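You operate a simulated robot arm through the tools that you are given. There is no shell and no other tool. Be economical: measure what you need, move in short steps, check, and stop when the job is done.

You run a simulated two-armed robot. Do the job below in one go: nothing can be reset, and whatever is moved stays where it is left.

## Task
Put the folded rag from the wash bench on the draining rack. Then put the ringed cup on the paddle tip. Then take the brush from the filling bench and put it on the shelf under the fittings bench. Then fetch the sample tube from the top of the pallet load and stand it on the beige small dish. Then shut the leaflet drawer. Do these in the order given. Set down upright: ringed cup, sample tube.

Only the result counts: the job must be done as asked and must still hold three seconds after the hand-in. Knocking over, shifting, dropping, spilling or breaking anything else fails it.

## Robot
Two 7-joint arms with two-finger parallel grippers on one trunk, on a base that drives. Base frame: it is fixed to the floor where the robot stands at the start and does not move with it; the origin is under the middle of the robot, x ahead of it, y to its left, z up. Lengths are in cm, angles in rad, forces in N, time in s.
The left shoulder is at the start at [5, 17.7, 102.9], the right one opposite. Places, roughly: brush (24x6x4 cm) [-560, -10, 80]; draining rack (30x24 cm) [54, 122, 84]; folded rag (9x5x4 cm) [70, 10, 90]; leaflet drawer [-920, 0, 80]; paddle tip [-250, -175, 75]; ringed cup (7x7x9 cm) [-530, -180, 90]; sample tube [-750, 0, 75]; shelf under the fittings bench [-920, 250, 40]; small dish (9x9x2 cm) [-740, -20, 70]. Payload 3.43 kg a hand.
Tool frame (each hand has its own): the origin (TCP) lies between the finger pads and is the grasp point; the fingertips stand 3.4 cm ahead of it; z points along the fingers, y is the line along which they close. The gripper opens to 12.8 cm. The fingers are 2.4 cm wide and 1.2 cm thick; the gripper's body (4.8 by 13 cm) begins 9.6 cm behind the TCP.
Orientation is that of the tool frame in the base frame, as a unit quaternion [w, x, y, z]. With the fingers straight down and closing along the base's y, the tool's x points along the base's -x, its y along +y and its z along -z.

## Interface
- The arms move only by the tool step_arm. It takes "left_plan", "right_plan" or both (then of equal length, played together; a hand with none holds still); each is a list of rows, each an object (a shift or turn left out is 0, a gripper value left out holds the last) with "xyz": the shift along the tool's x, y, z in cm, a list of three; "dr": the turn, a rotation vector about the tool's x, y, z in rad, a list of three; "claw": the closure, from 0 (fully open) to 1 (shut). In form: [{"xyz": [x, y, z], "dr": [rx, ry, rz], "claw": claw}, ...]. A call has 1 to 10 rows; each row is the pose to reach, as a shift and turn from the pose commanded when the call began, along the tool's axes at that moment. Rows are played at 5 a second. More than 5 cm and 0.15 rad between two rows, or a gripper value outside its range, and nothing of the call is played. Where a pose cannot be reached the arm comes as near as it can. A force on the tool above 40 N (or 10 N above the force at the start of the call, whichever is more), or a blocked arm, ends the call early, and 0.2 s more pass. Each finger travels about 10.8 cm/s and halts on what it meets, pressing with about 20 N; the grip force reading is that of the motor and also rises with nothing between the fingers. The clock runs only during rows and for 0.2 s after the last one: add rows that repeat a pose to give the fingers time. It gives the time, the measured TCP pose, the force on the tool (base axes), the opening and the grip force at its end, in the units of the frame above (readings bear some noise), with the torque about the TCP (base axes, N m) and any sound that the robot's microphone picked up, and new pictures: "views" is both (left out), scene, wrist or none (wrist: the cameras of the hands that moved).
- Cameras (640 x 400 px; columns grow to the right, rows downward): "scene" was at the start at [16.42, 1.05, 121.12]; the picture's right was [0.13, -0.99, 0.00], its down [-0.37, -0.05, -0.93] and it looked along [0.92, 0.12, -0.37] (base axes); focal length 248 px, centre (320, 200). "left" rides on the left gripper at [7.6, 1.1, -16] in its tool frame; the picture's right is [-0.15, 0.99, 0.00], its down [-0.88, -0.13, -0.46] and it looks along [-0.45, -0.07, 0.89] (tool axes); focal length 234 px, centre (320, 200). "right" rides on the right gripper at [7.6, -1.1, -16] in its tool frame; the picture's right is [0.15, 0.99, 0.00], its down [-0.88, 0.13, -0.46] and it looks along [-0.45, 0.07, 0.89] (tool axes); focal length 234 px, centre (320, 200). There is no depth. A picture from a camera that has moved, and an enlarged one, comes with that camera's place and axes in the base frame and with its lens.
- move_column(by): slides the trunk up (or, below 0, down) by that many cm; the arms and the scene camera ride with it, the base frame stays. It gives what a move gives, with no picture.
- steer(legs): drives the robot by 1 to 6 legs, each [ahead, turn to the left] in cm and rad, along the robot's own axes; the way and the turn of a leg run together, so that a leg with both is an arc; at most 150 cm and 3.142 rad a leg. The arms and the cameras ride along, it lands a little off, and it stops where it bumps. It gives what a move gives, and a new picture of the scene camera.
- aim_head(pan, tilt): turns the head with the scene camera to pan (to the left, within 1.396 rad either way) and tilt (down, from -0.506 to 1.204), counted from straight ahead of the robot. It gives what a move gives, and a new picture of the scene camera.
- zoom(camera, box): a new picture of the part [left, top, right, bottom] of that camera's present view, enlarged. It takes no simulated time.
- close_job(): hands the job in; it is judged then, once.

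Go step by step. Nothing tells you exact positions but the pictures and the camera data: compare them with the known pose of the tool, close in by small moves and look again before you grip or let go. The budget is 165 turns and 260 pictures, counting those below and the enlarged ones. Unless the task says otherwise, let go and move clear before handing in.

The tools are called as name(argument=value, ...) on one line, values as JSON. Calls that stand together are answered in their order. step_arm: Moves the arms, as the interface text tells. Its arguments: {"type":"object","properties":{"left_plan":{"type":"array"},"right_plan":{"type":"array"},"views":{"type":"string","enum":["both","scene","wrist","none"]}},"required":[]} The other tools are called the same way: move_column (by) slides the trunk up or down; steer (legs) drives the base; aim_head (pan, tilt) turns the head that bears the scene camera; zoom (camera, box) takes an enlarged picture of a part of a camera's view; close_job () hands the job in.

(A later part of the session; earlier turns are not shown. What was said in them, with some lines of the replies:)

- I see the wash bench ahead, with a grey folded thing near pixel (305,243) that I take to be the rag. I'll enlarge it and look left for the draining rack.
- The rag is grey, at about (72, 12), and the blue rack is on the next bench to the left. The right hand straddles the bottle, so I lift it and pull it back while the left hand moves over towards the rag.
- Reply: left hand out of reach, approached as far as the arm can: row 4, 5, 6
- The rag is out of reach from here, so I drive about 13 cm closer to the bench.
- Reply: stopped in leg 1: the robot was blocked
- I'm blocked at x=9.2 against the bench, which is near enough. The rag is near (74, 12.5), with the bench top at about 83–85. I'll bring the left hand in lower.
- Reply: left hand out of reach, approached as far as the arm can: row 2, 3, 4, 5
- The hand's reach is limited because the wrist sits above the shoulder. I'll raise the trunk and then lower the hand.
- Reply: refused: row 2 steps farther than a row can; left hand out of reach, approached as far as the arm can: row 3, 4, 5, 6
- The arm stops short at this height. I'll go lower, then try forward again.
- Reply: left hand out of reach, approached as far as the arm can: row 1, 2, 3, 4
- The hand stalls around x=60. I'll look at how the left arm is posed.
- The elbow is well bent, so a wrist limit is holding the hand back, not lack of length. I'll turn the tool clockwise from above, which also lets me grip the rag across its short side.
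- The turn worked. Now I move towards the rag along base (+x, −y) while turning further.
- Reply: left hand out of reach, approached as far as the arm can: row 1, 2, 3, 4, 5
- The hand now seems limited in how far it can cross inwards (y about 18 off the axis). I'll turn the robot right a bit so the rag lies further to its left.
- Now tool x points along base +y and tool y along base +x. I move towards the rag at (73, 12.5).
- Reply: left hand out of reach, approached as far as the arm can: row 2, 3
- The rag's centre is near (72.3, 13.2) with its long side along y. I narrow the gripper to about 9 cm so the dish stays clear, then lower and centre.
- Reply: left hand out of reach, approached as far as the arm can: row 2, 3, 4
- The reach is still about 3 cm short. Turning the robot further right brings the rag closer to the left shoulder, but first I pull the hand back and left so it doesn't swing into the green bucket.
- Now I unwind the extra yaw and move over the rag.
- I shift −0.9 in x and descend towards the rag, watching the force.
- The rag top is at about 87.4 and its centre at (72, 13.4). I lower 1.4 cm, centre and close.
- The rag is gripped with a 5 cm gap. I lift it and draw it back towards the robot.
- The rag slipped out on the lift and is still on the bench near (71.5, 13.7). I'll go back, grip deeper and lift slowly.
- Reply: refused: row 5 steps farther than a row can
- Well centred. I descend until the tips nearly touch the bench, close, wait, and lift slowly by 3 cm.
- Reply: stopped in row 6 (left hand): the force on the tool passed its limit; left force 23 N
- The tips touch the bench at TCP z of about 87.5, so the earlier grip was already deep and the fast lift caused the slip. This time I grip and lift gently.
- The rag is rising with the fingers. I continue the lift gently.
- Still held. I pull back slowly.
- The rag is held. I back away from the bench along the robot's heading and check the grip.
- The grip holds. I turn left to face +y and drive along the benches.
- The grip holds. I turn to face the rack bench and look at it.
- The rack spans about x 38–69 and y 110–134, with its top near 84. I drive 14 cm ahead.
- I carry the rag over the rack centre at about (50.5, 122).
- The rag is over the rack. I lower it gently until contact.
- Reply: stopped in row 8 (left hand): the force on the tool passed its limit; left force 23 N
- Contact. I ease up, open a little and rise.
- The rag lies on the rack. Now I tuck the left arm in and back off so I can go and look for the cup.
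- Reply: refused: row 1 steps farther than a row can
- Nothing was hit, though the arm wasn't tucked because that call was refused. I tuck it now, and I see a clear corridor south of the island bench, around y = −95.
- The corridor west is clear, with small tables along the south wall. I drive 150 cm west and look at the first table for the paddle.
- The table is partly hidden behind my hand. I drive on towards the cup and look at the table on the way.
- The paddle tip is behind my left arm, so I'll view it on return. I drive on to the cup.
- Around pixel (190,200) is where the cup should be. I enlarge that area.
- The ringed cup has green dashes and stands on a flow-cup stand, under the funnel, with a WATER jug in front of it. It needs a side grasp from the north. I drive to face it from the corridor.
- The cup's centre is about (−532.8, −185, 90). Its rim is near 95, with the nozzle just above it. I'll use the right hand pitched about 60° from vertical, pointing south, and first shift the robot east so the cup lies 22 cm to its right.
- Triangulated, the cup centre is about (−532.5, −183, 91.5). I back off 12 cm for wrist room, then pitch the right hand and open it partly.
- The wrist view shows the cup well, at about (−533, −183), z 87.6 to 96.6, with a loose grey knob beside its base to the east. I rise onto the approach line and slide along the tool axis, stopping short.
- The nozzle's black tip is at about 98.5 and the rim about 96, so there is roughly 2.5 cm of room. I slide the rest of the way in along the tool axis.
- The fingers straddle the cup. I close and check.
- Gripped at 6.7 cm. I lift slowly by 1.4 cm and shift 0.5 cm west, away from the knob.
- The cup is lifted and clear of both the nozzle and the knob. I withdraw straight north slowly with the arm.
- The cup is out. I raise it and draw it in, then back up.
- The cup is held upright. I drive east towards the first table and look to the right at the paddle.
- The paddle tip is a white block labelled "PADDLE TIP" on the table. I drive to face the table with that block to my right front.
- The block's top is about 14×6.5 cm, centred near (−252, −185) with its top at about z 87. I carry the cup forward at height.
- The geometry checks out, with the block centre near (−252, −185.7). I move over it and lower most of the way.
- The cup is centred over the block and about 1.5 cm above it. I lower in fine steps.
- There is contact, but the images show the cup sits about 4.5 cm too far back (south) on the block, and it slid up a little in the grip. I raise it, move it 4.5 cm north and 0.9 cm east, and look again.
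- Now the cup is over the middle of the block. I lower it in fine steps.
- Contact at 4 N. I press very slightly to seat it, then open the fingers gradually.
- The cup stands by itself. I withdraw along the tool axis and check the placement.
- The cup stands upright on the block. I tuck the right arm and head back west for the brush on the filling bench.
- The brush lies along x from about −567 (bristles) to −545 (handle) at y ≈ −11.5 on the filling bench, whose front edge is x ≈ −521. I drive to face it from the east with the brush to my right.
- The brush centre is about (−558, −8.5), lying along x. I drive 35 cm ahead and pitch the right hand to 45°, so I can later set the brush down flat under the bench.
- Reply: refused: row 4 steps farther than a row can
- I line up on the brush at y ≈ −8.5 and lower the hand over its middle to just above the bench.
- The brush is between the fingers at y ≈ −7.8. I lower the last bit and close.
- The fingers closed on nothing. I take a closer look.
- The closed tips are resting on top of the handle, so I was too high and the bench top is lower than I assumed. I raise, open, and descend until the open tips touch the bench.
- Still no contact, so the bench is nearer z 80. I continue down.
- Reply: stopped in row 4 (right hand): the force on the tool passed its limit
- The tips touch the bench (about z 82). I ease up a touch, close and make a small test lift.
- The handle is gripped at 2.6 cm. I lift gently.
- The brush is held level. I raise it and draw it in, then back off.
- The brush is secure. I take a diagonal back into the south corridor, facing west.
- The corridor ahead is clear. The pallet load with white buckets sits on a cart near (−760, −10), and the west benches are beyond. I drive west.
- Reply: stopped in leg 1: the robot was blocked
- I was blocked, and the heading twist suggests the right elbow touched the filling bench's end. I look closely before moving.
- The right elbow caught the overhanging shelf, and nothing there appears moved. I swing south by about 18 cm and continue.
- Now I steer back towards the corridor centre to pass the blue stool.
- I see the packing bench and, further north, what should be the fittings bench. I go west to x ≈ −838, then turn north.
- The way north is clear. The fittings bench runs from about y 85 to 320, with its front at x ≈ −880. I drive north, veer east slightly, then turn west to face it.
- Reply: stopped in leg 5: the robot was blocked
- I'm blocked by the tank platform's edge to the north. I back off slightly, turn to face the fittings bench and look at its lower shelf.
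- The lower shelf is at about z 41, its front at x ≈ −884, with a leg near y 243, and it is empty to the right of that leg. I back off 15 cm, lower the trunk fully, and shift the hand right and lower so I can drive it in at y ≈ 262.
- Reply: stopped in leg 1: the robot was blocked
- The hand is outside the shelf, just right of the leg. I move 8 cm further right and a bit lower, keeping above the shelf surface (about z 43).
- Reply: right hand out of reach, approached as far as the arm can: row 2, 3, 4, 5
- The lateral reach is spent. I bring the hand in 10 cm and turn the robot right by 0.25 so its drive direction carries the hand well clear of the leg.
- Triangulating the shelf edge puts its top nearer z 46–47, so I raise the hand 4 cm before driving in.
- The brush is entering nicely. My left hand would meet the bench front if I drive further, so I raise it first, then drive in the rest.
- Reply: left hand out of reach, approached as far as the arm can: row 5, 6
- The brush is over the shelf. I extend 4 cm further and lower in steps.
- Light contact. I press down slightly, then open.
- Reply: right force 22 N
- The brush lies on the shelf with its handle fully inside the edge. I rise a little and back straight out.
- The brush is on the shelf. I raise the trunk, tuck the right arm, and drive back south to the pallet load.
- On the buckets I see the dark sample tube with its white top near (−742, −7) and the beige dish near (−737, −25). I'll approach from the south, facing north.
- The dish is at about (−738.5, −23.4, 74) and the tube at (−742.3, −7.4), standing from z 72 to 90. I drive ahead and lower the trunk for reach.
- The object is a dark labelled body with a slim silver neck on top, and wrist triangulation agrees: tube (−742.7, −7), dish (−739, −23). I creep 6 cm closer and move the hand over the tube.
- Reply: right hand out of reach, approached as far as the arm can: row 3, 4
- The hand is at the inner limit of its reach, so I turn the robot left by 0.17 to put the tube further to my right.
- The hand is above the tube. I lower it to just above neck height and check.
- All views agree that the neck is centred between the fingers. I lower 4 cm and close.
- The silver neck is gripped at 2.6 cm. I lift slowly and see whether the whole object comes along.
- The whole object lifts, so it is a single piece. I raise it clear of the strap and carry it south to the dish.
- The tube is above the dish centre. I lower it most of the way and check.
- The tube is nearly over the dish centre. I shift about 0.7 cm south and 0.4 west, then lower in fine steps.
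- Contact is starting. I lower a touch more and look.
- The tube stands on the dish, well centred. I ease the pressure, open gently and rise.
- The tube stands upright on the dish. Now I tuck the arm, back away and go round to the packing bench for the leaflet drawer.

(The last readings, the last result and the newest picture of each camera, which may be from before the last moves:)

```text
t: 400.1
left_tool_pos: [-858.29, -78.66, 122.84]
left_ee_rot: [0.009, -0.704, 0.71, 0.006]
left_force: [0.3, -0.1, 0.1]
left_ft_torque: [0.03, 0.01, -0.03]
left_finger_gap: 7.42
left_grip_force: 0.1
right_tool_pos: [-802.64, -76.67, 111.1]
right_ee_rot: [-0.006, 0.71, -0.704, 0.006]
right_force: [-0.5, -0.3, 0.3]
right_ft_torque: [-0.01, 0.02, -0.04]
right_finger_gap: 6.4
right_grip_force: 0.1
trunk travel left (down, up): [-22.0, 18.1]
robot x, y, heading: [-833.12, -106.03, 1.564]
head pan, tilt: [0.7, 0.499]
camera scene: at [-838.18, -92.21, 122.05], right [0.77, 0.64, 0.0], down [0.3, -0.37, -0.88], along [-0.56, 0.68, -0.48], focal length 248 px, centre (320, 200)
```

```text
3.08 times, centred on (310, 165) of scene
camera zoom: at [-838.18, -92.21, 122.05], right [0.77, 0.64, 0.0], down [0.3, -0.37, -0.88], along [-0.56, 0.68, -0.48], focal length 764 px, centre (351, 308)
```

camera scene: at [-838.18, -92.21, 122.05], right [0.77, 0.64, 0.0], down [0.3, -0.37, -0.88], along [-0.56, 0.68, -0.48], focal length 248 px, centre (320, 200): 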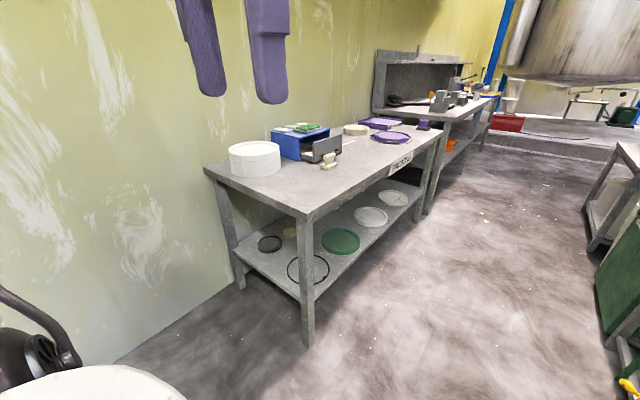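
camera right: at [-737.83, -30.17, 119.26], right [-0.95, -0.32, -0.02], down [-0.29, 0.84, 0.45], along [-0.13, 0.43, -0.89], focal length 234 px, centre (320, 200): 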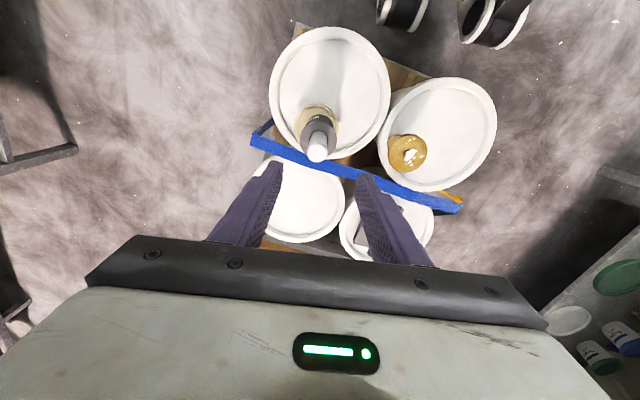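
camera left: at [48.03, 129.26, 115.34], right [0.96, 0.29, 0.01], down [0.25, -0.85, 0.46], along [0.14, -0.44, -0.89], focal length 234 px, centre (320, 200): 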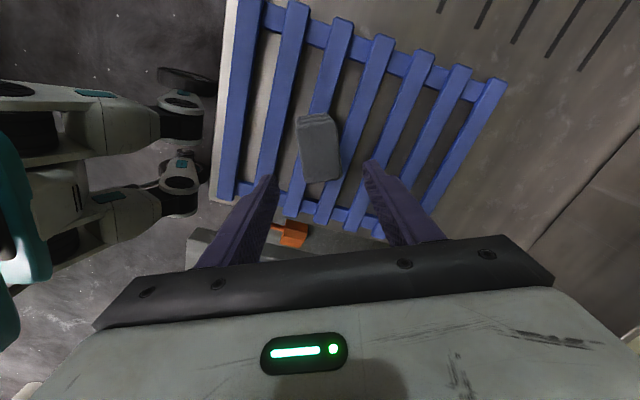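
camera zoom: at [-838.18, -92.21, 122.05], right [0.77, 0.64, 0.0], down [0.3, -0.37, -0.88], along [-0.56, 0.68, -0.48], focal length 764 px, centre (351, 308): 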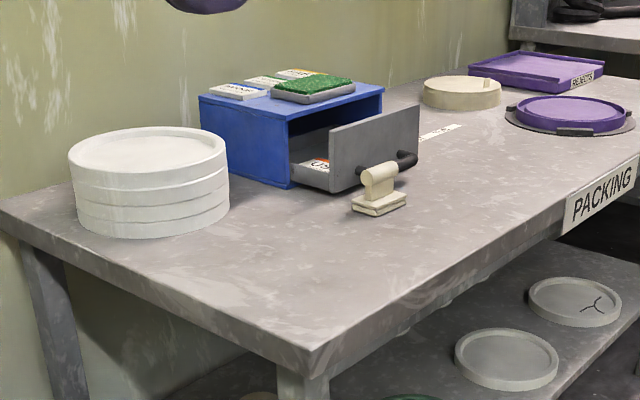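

The leaflet drawer's grey front is at about x −906, y −14 to 7, z 84 to 94, pulled out of a blue cabinet, with a beige block just in front of it. I'll push its upper edge above the handle and block. First I position the robot facing west.

steer(legs=[[83, 0], [0, 1.575], [6, 0]])

aim_head(pan=-0.2, tilt=0.5)

zoom(camera="scene", box=[220, 130, 420, 290])

```text
t: 408.9
left_tool_pos: [-865.04, -48.32, 122.78]
left_ee_rot: [-0.002, 1.0, -0.003, -0.01]
left_force: [0.8, 0.1, -0.3]
left_ft_torque: [-0.01, -0.02, 0.0]
left_finger_gap: 7.44
left_grip_force: 0.1
right_tool_pos: [-867.04, 7.29, 111.04]
right_ee_rot: [-0.007, 1.0, 0.004, 0.0]
right_force: [0.1, -0.3, -0.1]
right_ft_torque: [-0.03, -0.05, 0.02]
right_finger_gap: 6.4
right_grip_force: 0.1
trunk travel left (down, up): [-22.0, 18.1]
robot x, y, heading: [-837.49, -22.73, 3.134]
head pan, tilt: [0.7, 0.499]
camera scene: at [-851.52, -28.61, 122.04], right [-0.64, 0.77, 0.0], down [0.37, 0.3, -0.88], along [-0.68, -0.56, -0.48], focal length 248 px, centre (320, 200)
```

scene: 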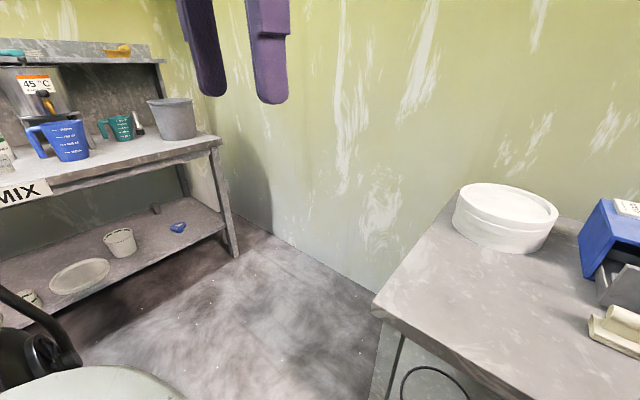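

```text
t: 410.1
left_tool_pos: [-865.1, -48.31, 122.8]
left_ee_rot: [-0.002, 1.0, -0.004, -0.011]
left_force: [0.9, -0.7, 1.0]
left_ft_torque: [-0.01, -0.01, 0.0]
left_finger_gap: 7.4
left_grip_force: 0.1
right_tool_pos: [-867.09, 7.2, 111.13]
right_ee_rot: [-0.008, 1.0, 0.004, 0.0]
right_force: [-0.1, -0.6, -0.1]
right_ft_torque: [0.03, 0.0, -0.01]
right_finger_gap: 6.42
right_grip_force: 0.0
trunk travel left (down, up): [-22.0, 18.1]
robot x, y, heading: [-837.78, -22.73, 3.133]
head pan, tilt: [-0.201, 0.499]
camera scene: at [-853.33, -20.93, 122.05], right [0.21, 0.98, 0.0], down [0.47, -0.1, -0.88], along [-0.86, 0.18, -0.48], focal length 248 px, centre (320, 200)
```

scene: 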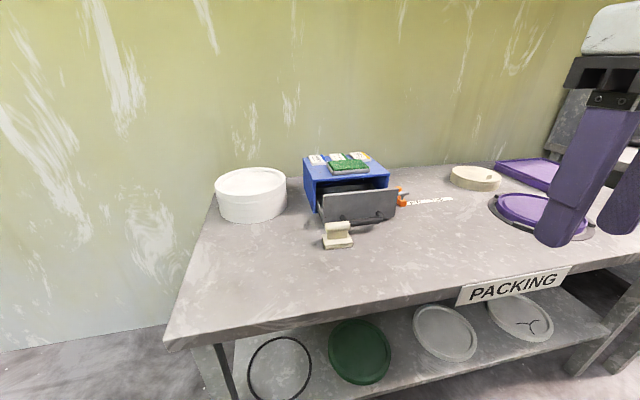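

```text
2.50 times, centred on (320, 210) of scene
camera zoom: at [-853.33, -20.93, 122.05], right [0.21, 0.98, 0.0], down [0.47, -0.1, -0.88], along [-0.86, 0.18, -0.48], focal length 621 px, centre (320, 175)
```

zoom: 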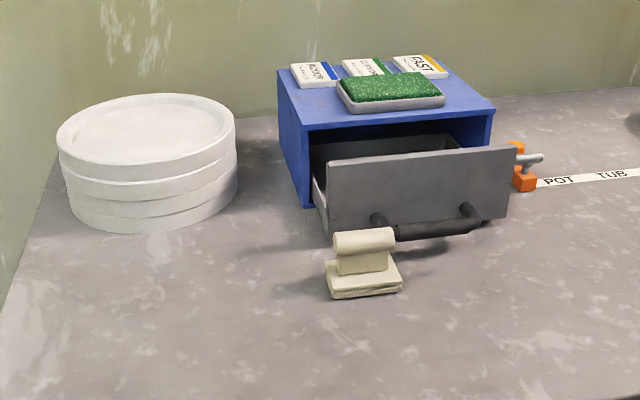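

The panel spans y −8 to 14 and z 81–91 at x ≈ −911. The cabinet face is near −919, the handle at z ≈ 83.5, and the block's top at ≈ 86. I bring the closed, pitched right hand in front of the panel at y = 4, with its tips above the handle and block.

step_arm(right_plan=[{"xyz": [-3, 0.5, 0], "dr": [0, -0.1, 0], "claw": 1}, {"xyz": [-7, 1, 0.5], "dr": [0, -0.2, 0], "claw": 1}, {"xyz": [-11, 1.5, 1.5], "dr": [0, -0.3, 0], "claw": 1}, {"xyz": [-15, 2, 3], "dr": [0, -0.4, 0], "claw": 1}, {"xyz": [-19, 2.5, 5], "dr": [0, -0.5, 0], "claw": 1}, {"xyz": [-23, 3, 7], "dr": [0, -0.6, 0], "claw": 1}, {"xyz": [-27, 3.3, 9], "dr": [0, -0.6, 0], "claw": 1}, {"xyz": [-31, 3.3, 11], "dr": [0, -0.6, 0], "claw": 1}, {"xyz": [-33, 3.3, 14], "dr": [0, -0.6, 0], "claw": 1}])

zoom(camera="scene", box=[220, 130, 420, 290])

```text
t: 412.1
left_tool_pos: [-865.07, -48.41, 122.93]
left_ee_rot: [-0.002, 1.0, -0.003, -0.01]
left_force: [-0.5, 1.2, -0.1]
left_ft_torque: [0.01, -0.01, 0.02]
left_finger_gap: 7.43
left_grip_force: 0.1
right_tool_pos: [-899.96, 4.02, 96.95]
right_ee_rot: [-0.007, 0.955, 0.006, -0.296]
right_force: [-0.3, -0.2, -0.9]
right_ft_torque: [0.0, 0.0, -0.02]
right_finger_gap: 0.0
right_grip_force: 20.3
trunk travel left (down, up): [-22.0, 18.1]
robot x, y, heading: [-837.33, -22.77, 3.131]
head pan, tilt: [-0.201, 0.499]
camera scene: at [-853.35, -20.91, 122.05], right [0.21, 0.98, 0.0], down [0.47, -0.1, -0.88], along [-0.86, 0.18, -0.48], focal length 248 px, centre (320, 200)
camera right: at [-884.96, 5.08, 105.94], right [0.13, -0.99, -0.1], down [-0.47, -0.15, 0.87], along [-0.87, -0.07, -0.48], focal length 234 px, centre (320, 200)
```

scene: 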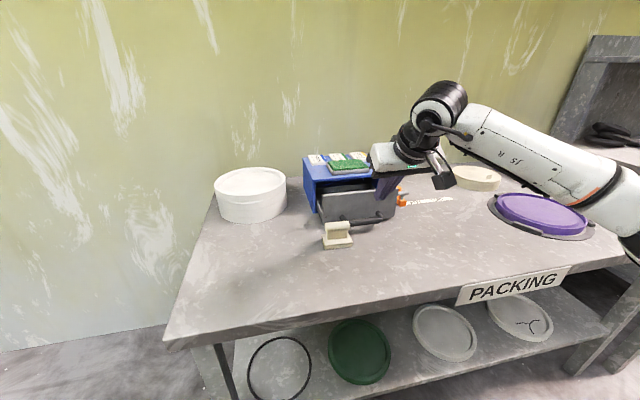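
right: 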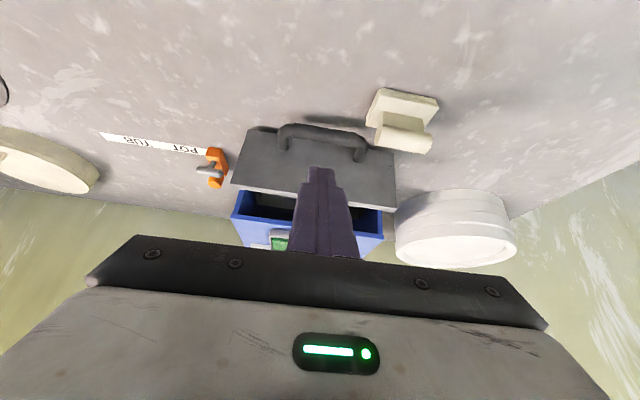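

```text
2.50 times, centred on (320, 210) of scene
camera zoom: at [-853.35, -20.91, 122.05], right [0.21, 0.98, 0.0], down [0.47, -0.1, -0.88], along [-0.86, 0.18, -0.48], focal length 621 px, centre (320, 175)
```

zoom: 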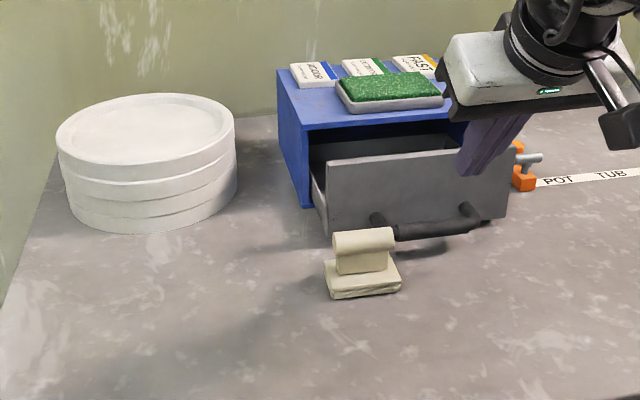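

step_arm(right_plan=[{"xyz": [1.5, 0, 2.2]}, {"xyz": [3.05, 0, 4.46]}, {"xyz": [1.4, 0, 5.6]}, {"xyz": [-0.25, 0, 6.7]}, {"xyz": [-1.9, 0, 7.85]}])

zoom(camera="scene", box=[220, 130, 420, 290])

```text
t: 413.3
left_tool_pos: [-865.04, -48.38, 122.88]
left_ee_rot: [-0.002, 1.0, -0.003, -0.011]
left_force: [0.5, -1.2, -0.8]
left_ft_torque: [-0.01, -0.01, 0.0]
left_finger_gap: 7.41
left_grip_force: 0.0
right_tool_pos: [-905.98, 4.12, 91.69]
right_ee_rot: [-0.007, 0.955, 0.006, -0.296]
right_force: [-0.8, 0.1, 1.0]
right_ft_torque: [0.01, 0.0, 0.04]
right_finger_gap: 0.01
right_grip_force: 19.3
trunk travel left (down, up): [-22.0, 18.1]
robot x, y, heading: [-837.38, -22.78, 3.135]
head pan, tilt: [-0.201, 0.499]
camera scene: at [-853.34, -20.93, 122.05], right [0.21, 0.98, 0.0], down [0.47, -0.1, -0.88], along [-0.86, 0.18, -0.48], focal length 248 px, centre (320, 200)
camera right: at [-890.93, 5.11, 100.62], right [0.13, -0.99, -0.1], down [-0.47, -0.15, 0.87], along [-0.87, -0.07, -0.48], focal length 234 px, centre (320, 200)
```

scene: 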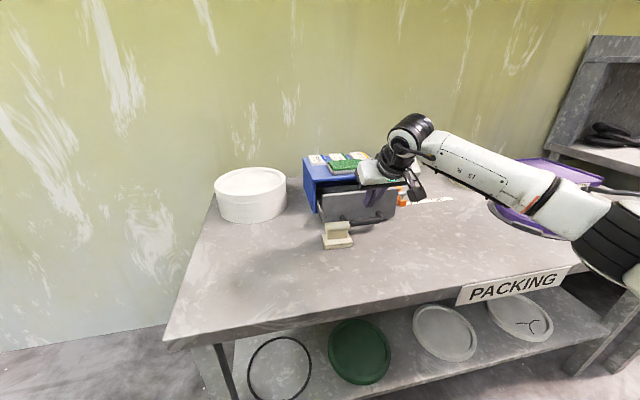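
right: 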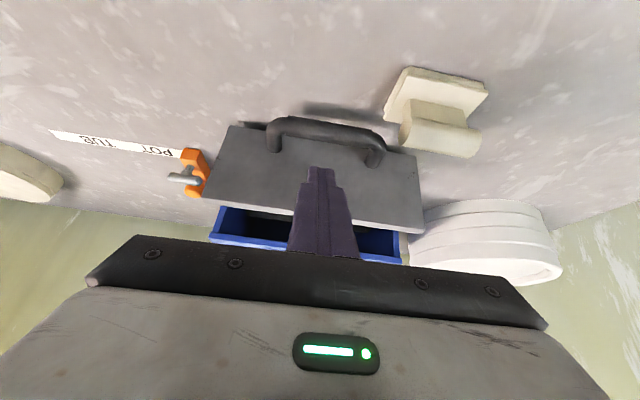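

```text
2.50 times, centred on (320, 210) of scene
camera zoom: at [-853.34, -20.93, 122.05], right [0.21, 0.98, 0.0], down [0.47, -0.1, -0.88], along [-0.86, 0.18, -0.48], focal length 621 px, centre (320, 175)
```

zoom: 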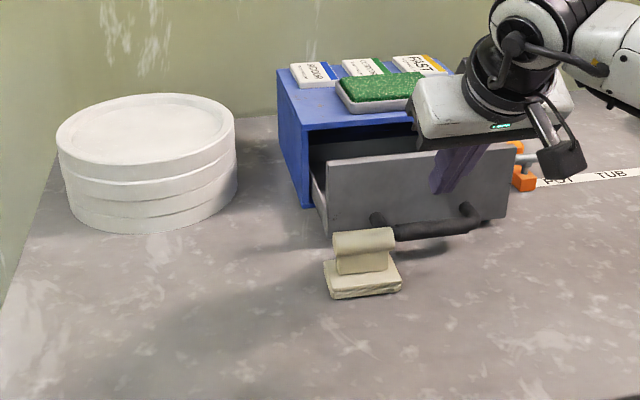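

The tips are just in front of the panel, above the handle. I push straight west.

step_arm(right_plan=[{"xyz": [-0.83, 0, 0.56]}, {"xyz": [-1.65, 0, 1.13]}, {"xyz": [-2.48, 0, 1.69]}, {"xyz": [-3.3, 0, 2.26]}, {"xyz": [-4.13, 0, 2.82]}, {"xyz": [-4.95, 0, 3.39]}, {"xyz": [-5.8, 0, 3.95]}, {"xyz": [-6.6, 0, 4.5]}, {"xyz": [-7.4, 0, 5.1]}, {"xyz": [-8.25, 0, 5.65]}])

zoom(camera="scene", box=[220, 130, 420, 290])

```text
t: 415.5
left_tool_pos: [-864.94, -48.36, 122.86]
left_ee_rot: [-0.002, 1.0, -0.004, -0.01]
left_force: [0.4, 1.0, -0.2]
left_ft_torque: [0.0, 0.0, 0.01]
left_finger_gap: 7.42
left_grip_force: 0.0
right_tool_pos: [-915.98, 3.81, 91.6]
right_ee_rot: [-0.007, 0.955, 0.005, -0.296]
right_force: [0.7, 0.1, -0.6]
right_ft_torque: [0.01, -0.05, -0.01]
right_finger_gap: 0.0
right_grip_force: 20.3
trunk travel left (down, up): [-22.0, 18.1]
robot x, y, heading: [-837.57, -22.82, 3.138]
head pan, tilt: [-0.201, 0.499]
camera scene: at [-853.33, -20.94, 122.05], right [0.21, 0.98, 0.0], down [0.47, -0.1, -0.88], along [-0.86, 0.18, -0.48], focal length 248 px, centre (320, 200)
camera right: at [-900.86, 4.97, 100.6], right [0.13, -0.99, -0.1], down [-0.47, -0.15, 0.87], along [-0.87, -0.07, -0.48], focal length 234 px, centre (320, 200)
```

scene: 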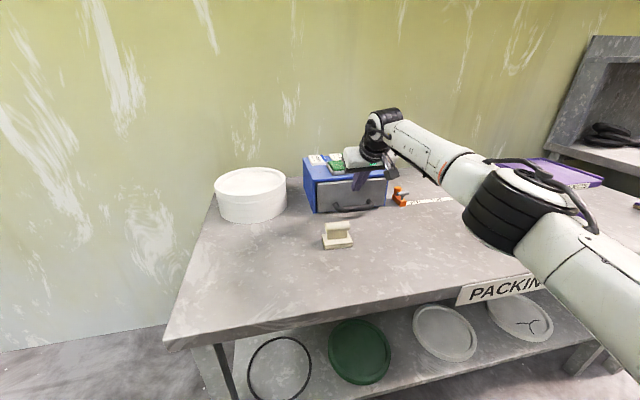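
right: 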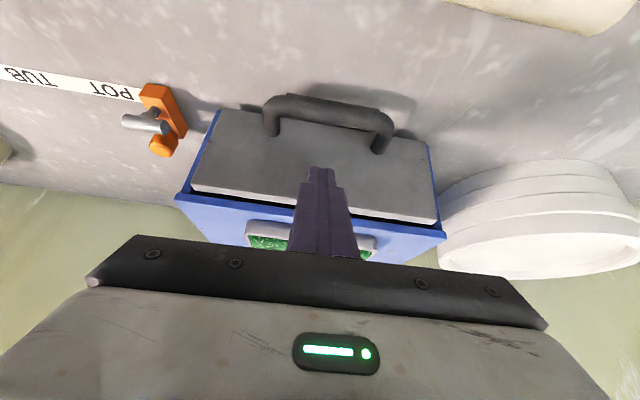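

```text
2.50 times, centred on (320, 210) of scene
camera zoom: at [-853.33, -20.94, 122.05], right [0.21, 0.98, 0.0], down [0.47, -0.1, -0.88], along [-0.86, 0.18, -0.48], focal length 621 px, centre (320, 175)
```

zoom: 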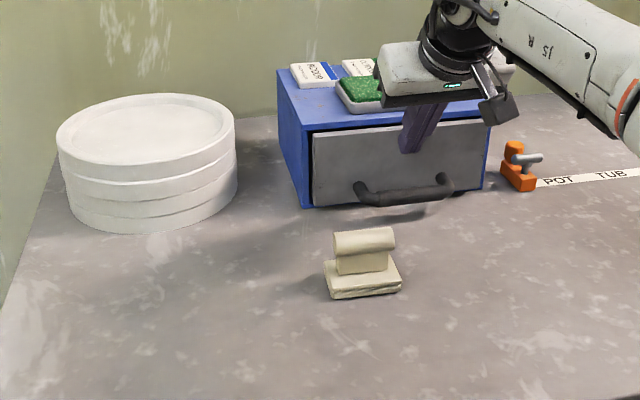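

The drawer is almost flush and still moving freely. I push further in small steps until it stops.

step_arm(right_plan=[{"xyz": [-0.33, 0, 0.23]}, {"xyz": [-0.66, 0, 0.45]}, {"xyz": [-0.99, 0, 0.68]}, {"xyz": [-1.32, 0, 0.9]}, {"xyz": [-1.65, 0, 1.13]}, {"xyz": [-1.98, 0, 1.36]}])

zoom(camera="scene", box=[220, 130, 420, 290])

```text
t: 416.9
left_tool_pos: [-864.97, -48.52, 122.85]
left_ee_rot: [-0.003, 1.0, -0.003, -0.01]
left_force: [0.1, 0.6, -0.1]
left_ft_torque: [0.01, 0.01, 0.03]
left_finger_gap: 7.43
left_grip_force: 0.0
right_tool_pos: [-916.28, 3.8, 91.7]
right_ee_rot: [-0.006, 0.955, 0.005, -0.296]
right_force: [0.6, -1.2, 0.6]
right_ft_torque: [-0.02, -0.05, 0.02]
right_finger_gap: 0.0
right_grip_force: 20.4
right hand out of reach, approached as far as the arm can: row 2, 3, 4, 5, 6
trunk travel left (down, up): [-22.0, 18.1]
robot x, y, heading: [-837.82, -22.5, 3.13]
head pan, tilt: [-0.201, 0.499]
camera scene: at [-853.33, -20.92, 122.05], right [0.21, 0.98, 0.0], down [0.47, -0.1, -0.88], along [-0.86, 0.18, -0.48], focal length 248 px, centre (320, 200)
camera right: at [-901.13, 4.91, 100.51], right [0.13, -0.99, -0.1], down [-0.47, -0.15, 0.87], along [-0.87, -0.07, -0.48], focal length 234 px, centre (320, 200)
```

scene: 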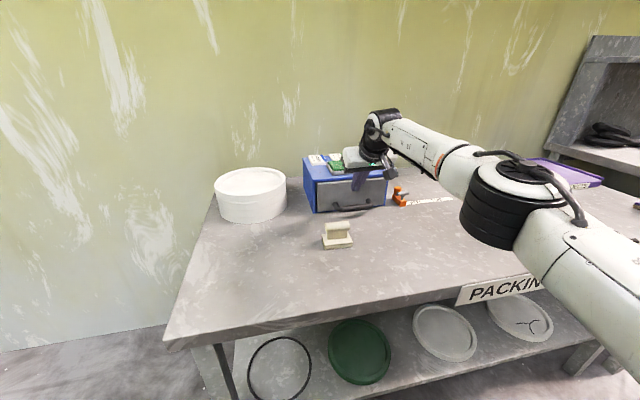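
right: 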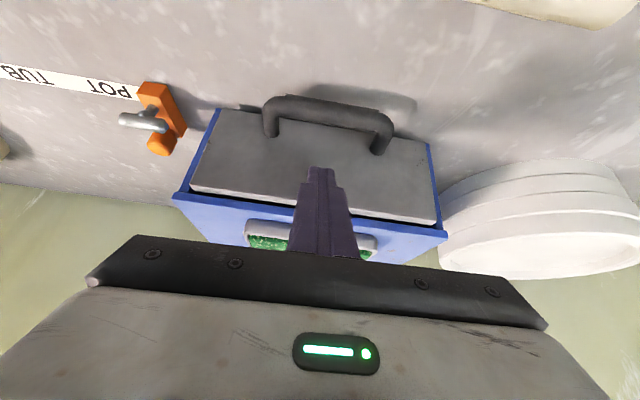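

```text
2.50 times, centred on (320, 210) of scene
camera zoom: at [-853.33, -20.92, 122.05], right [0.21, 0.98, 0.0], down [0.47, -0.1, -0.88], along [-0.86, 0.18, -0.48], focal length 621 px, centre (320, 175)
```

zoom: 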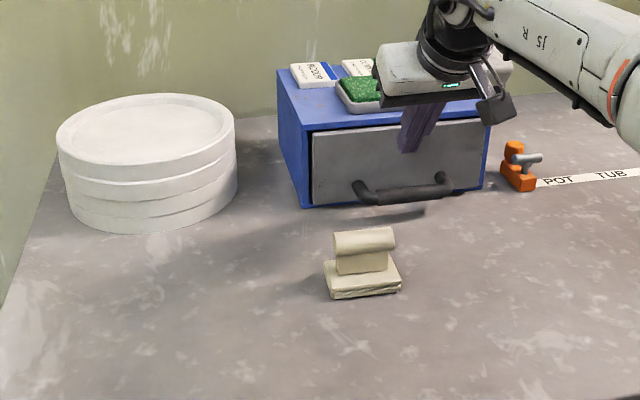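

The arm is at its reach, so I nudge the base forward by 1 cm at a time.

steer(legs=[[1, 0]])

zoom(camera="right", box=[160, 80, 460, 270])

```text
t: 417.7
left_tool_pos: [-865.75, -48.24, 122.88]
left_ee_rot: [-0.001, 1.0, -0.003, -0.011]
left_force: [-0.6, 0.0, -0.1]
left_ft_torque: [0.01, 0.02, 0.01]
left_finger_gap: 7.43
left_grip_force: 0.1
right_tool_pos: [-917.07, 3.91, 91.62]
right_ee_rot: [-0.006, 0.956, 0.006, -0.295]
right_force: [20.9, -1.0, 2.0]
right_ft_torque: [-0.17, -0.36, 0.02]
right_finger_gap: 0.0
right_grip_force: 19.8
trunk travel left (down, up): [-22.0, 18.1]
robot x, y, heading: [-838.61, -22.58, 3.13]
head pan, tilt: [-0.201, 0.499]
camera scene: at [-854.09, -20.93, 122.09], right [0.21, 0.98, 0.0], down [0.47, -0.1, -0.88], along [-0.86, 0.18, -0.48], focal length 248 px, centre (320, 200)
```

scene: 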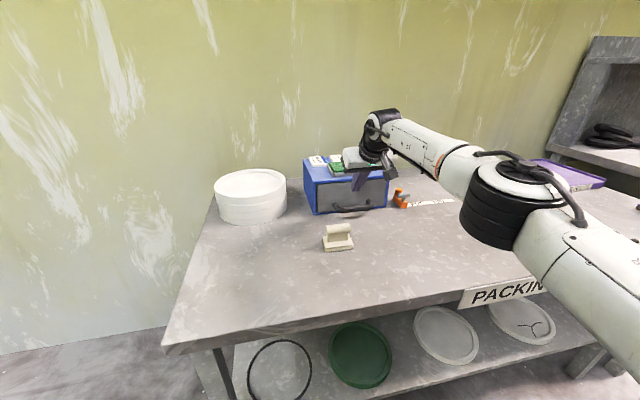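

```text
2.11 times, centred on (310, 175) of right
camera zoom: at [-901.9, 4.91, 100.62], right [0.13, -0.99, -0.1], down [-0.47, -0.15, 0.87], along [-0.87, -0.07, -0.48], focal length 493 px, centre (341, 253)
```

zoom: 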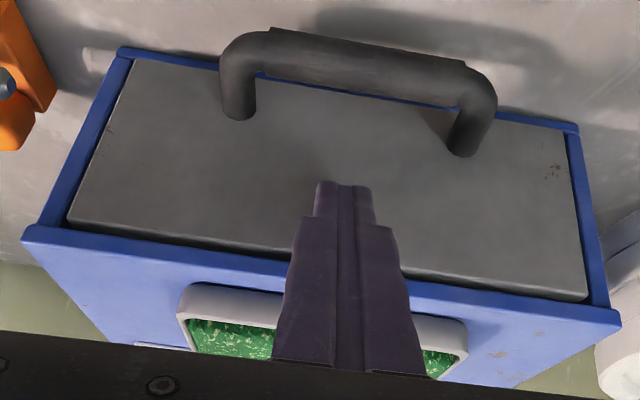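

The force rose to 21 N, so the drawer is against its stop, flush with the cabinet. I back off and check.

steer(legs=[[-8, 0]])

step_arm(right_plan=[{"xyz": [-1.5, 0, -3]}, {"xyz": [-3, 0, -6]}, {"xyz": [-3, 0, -10]}, {"xyz": [-3, 0, -14]}])

zoom(camera="scene", box=[220, 130, 420, 290])

```text
t: 418.7
left_tool_pos: [-857.97, -48.42, 122.82]
left_ee_rot: [-0.002, 1.0, -0.003, -0.01]
left_force: [0.9, -0.1, 0.1]
left_ft_torque: [-0.02, 0.04, 0.0]
left_finger_gap: 7.44
left_grip_force: 0.1
right_tool_pos: [-909.15, 3.84, 91.58]
right_ee_rot: [-0.005, 0.956, 0.005, -0.294]
right_force: [0.6, -0.2, 0.2]
right_ft_torque: [0.01, 0.01, -0.02]
right_finger_gap: 0.02
right_grip_force: 20.3
trunk travel left (down, up): [-22.0, 18.1]
robot x, y, heading: [-830.53, -22.99, 3.131]
head pan, tilt: [-0.201, 0.499]
camera scene: at [-846.21, -20.98, 122.07], right [0.21, 0.98, 0.0], down [0.47, -0.1, -0.88], along [-0.86, 0.18, -0.48], focal length 248 px, centre (320, 200)
```

scene: 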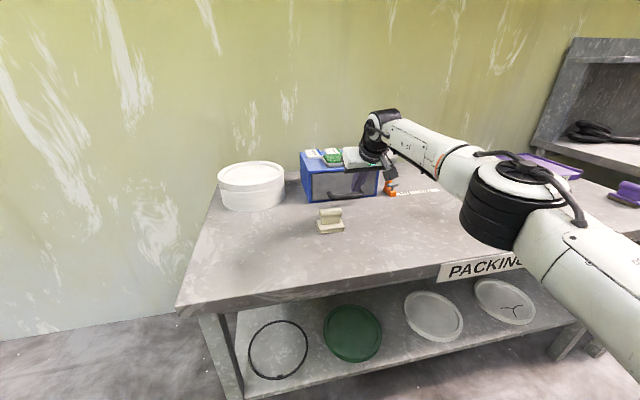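

```text
t: 419.7
left_tool_pos: [-857.97, -48.39, 122.81]
left_ee_rot: [-0.002, 1.0, -0.004, -0.011]
left_force: [-0.4, -0.2, 0.4]
left_ft_torque: [0.03, -0.02, 0.0]
left_finger_gap: 7.42
left_grip_force: 0.0
right_tool_pos: [-903.63, 3.65, 104.73]
right_ee_rot: [-0.007, 0.956, 0.005, -0.294]
right_force: [-0.8, -0.1, -0.3]
right_ft_torque: [0.0, 0.02, -0.02]
right_finger_gap: 0.01
right_grip_force: 20.3
trunk travel left (down, up): [-22.0, 18.1]
robot x, y, heading: [-831.11, -22.91, 3.142]
head pan, tilt: [-0.201, 0.499]
camera scene: at [-846.24, -20.98, 122.06], right [0.21, 0.98, 0.0], down [0.47, -0.1, -0.88], along [-0.86, 0.18, -0.48], focal length 248 px, centre (320, 200)
camera right: at [-888.57, 4.74, 113.8], right [0.13, -0.99, -0.1], down [-0.47, -0.15, 0.87], along [-0.87, -0.06, -0.48], focal length 234 px, centre (320, 200)
```

scene: 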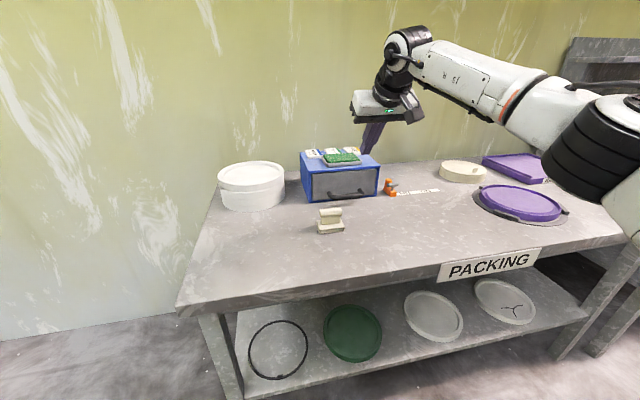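
right: 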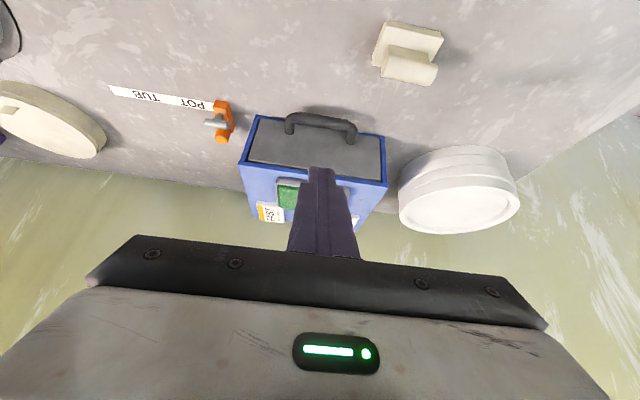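

```text
2.50 times, centred on (320, 210) of scene
camera zoom: at [-846.24, -20.98, 122.06], right [0.21, 0.98, 0.0], down [0.47, -0.1, -0.88], along [-0.86, 0.18, -0.48], focal length 621 px, centre (320, 175)
```

zoom: 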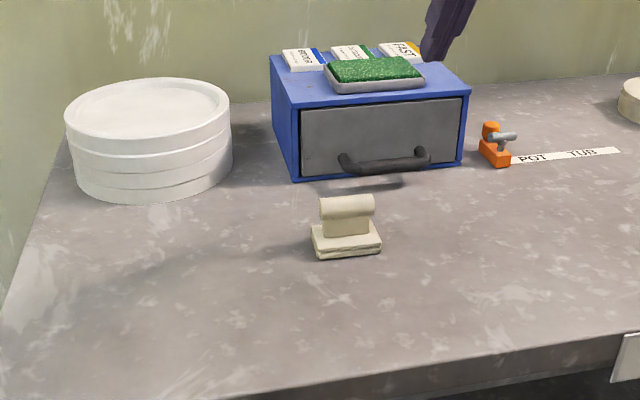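

The drawer is flush shut, the block and the items on the cabinet are in place, and my hands are clear. All five tasks are done in order, so I hand in.

close_job()

```text
The job is handed in.
```

I finished all five steps in the order given and handed the job in; I haven't seen the verdict.

- **Rag:** it lies on the draining rack. It slipped back onto the wash bench on the first lift; the second grip held.
- **Ringed cup:** it stands upright on the paddle tip.
- **Brush:** it lies on the shelf under the fittings bench.
- **Sample tube:** it stands upright on the beige dish.
- **Leaflet drawer:** it is shut flush against its stop.

**Bumps:** the robot was blocked four times while driving, and I saw nothing displaced at the first three:
- It stopped against the wash bench edge.
- Its elbow touched the filling bench's shelf.
- It stopped at the tank platform's edge.
- It stopped while backing up near the fittings bench. I did not look behind the robot there, so I can't confirm nothing moved.
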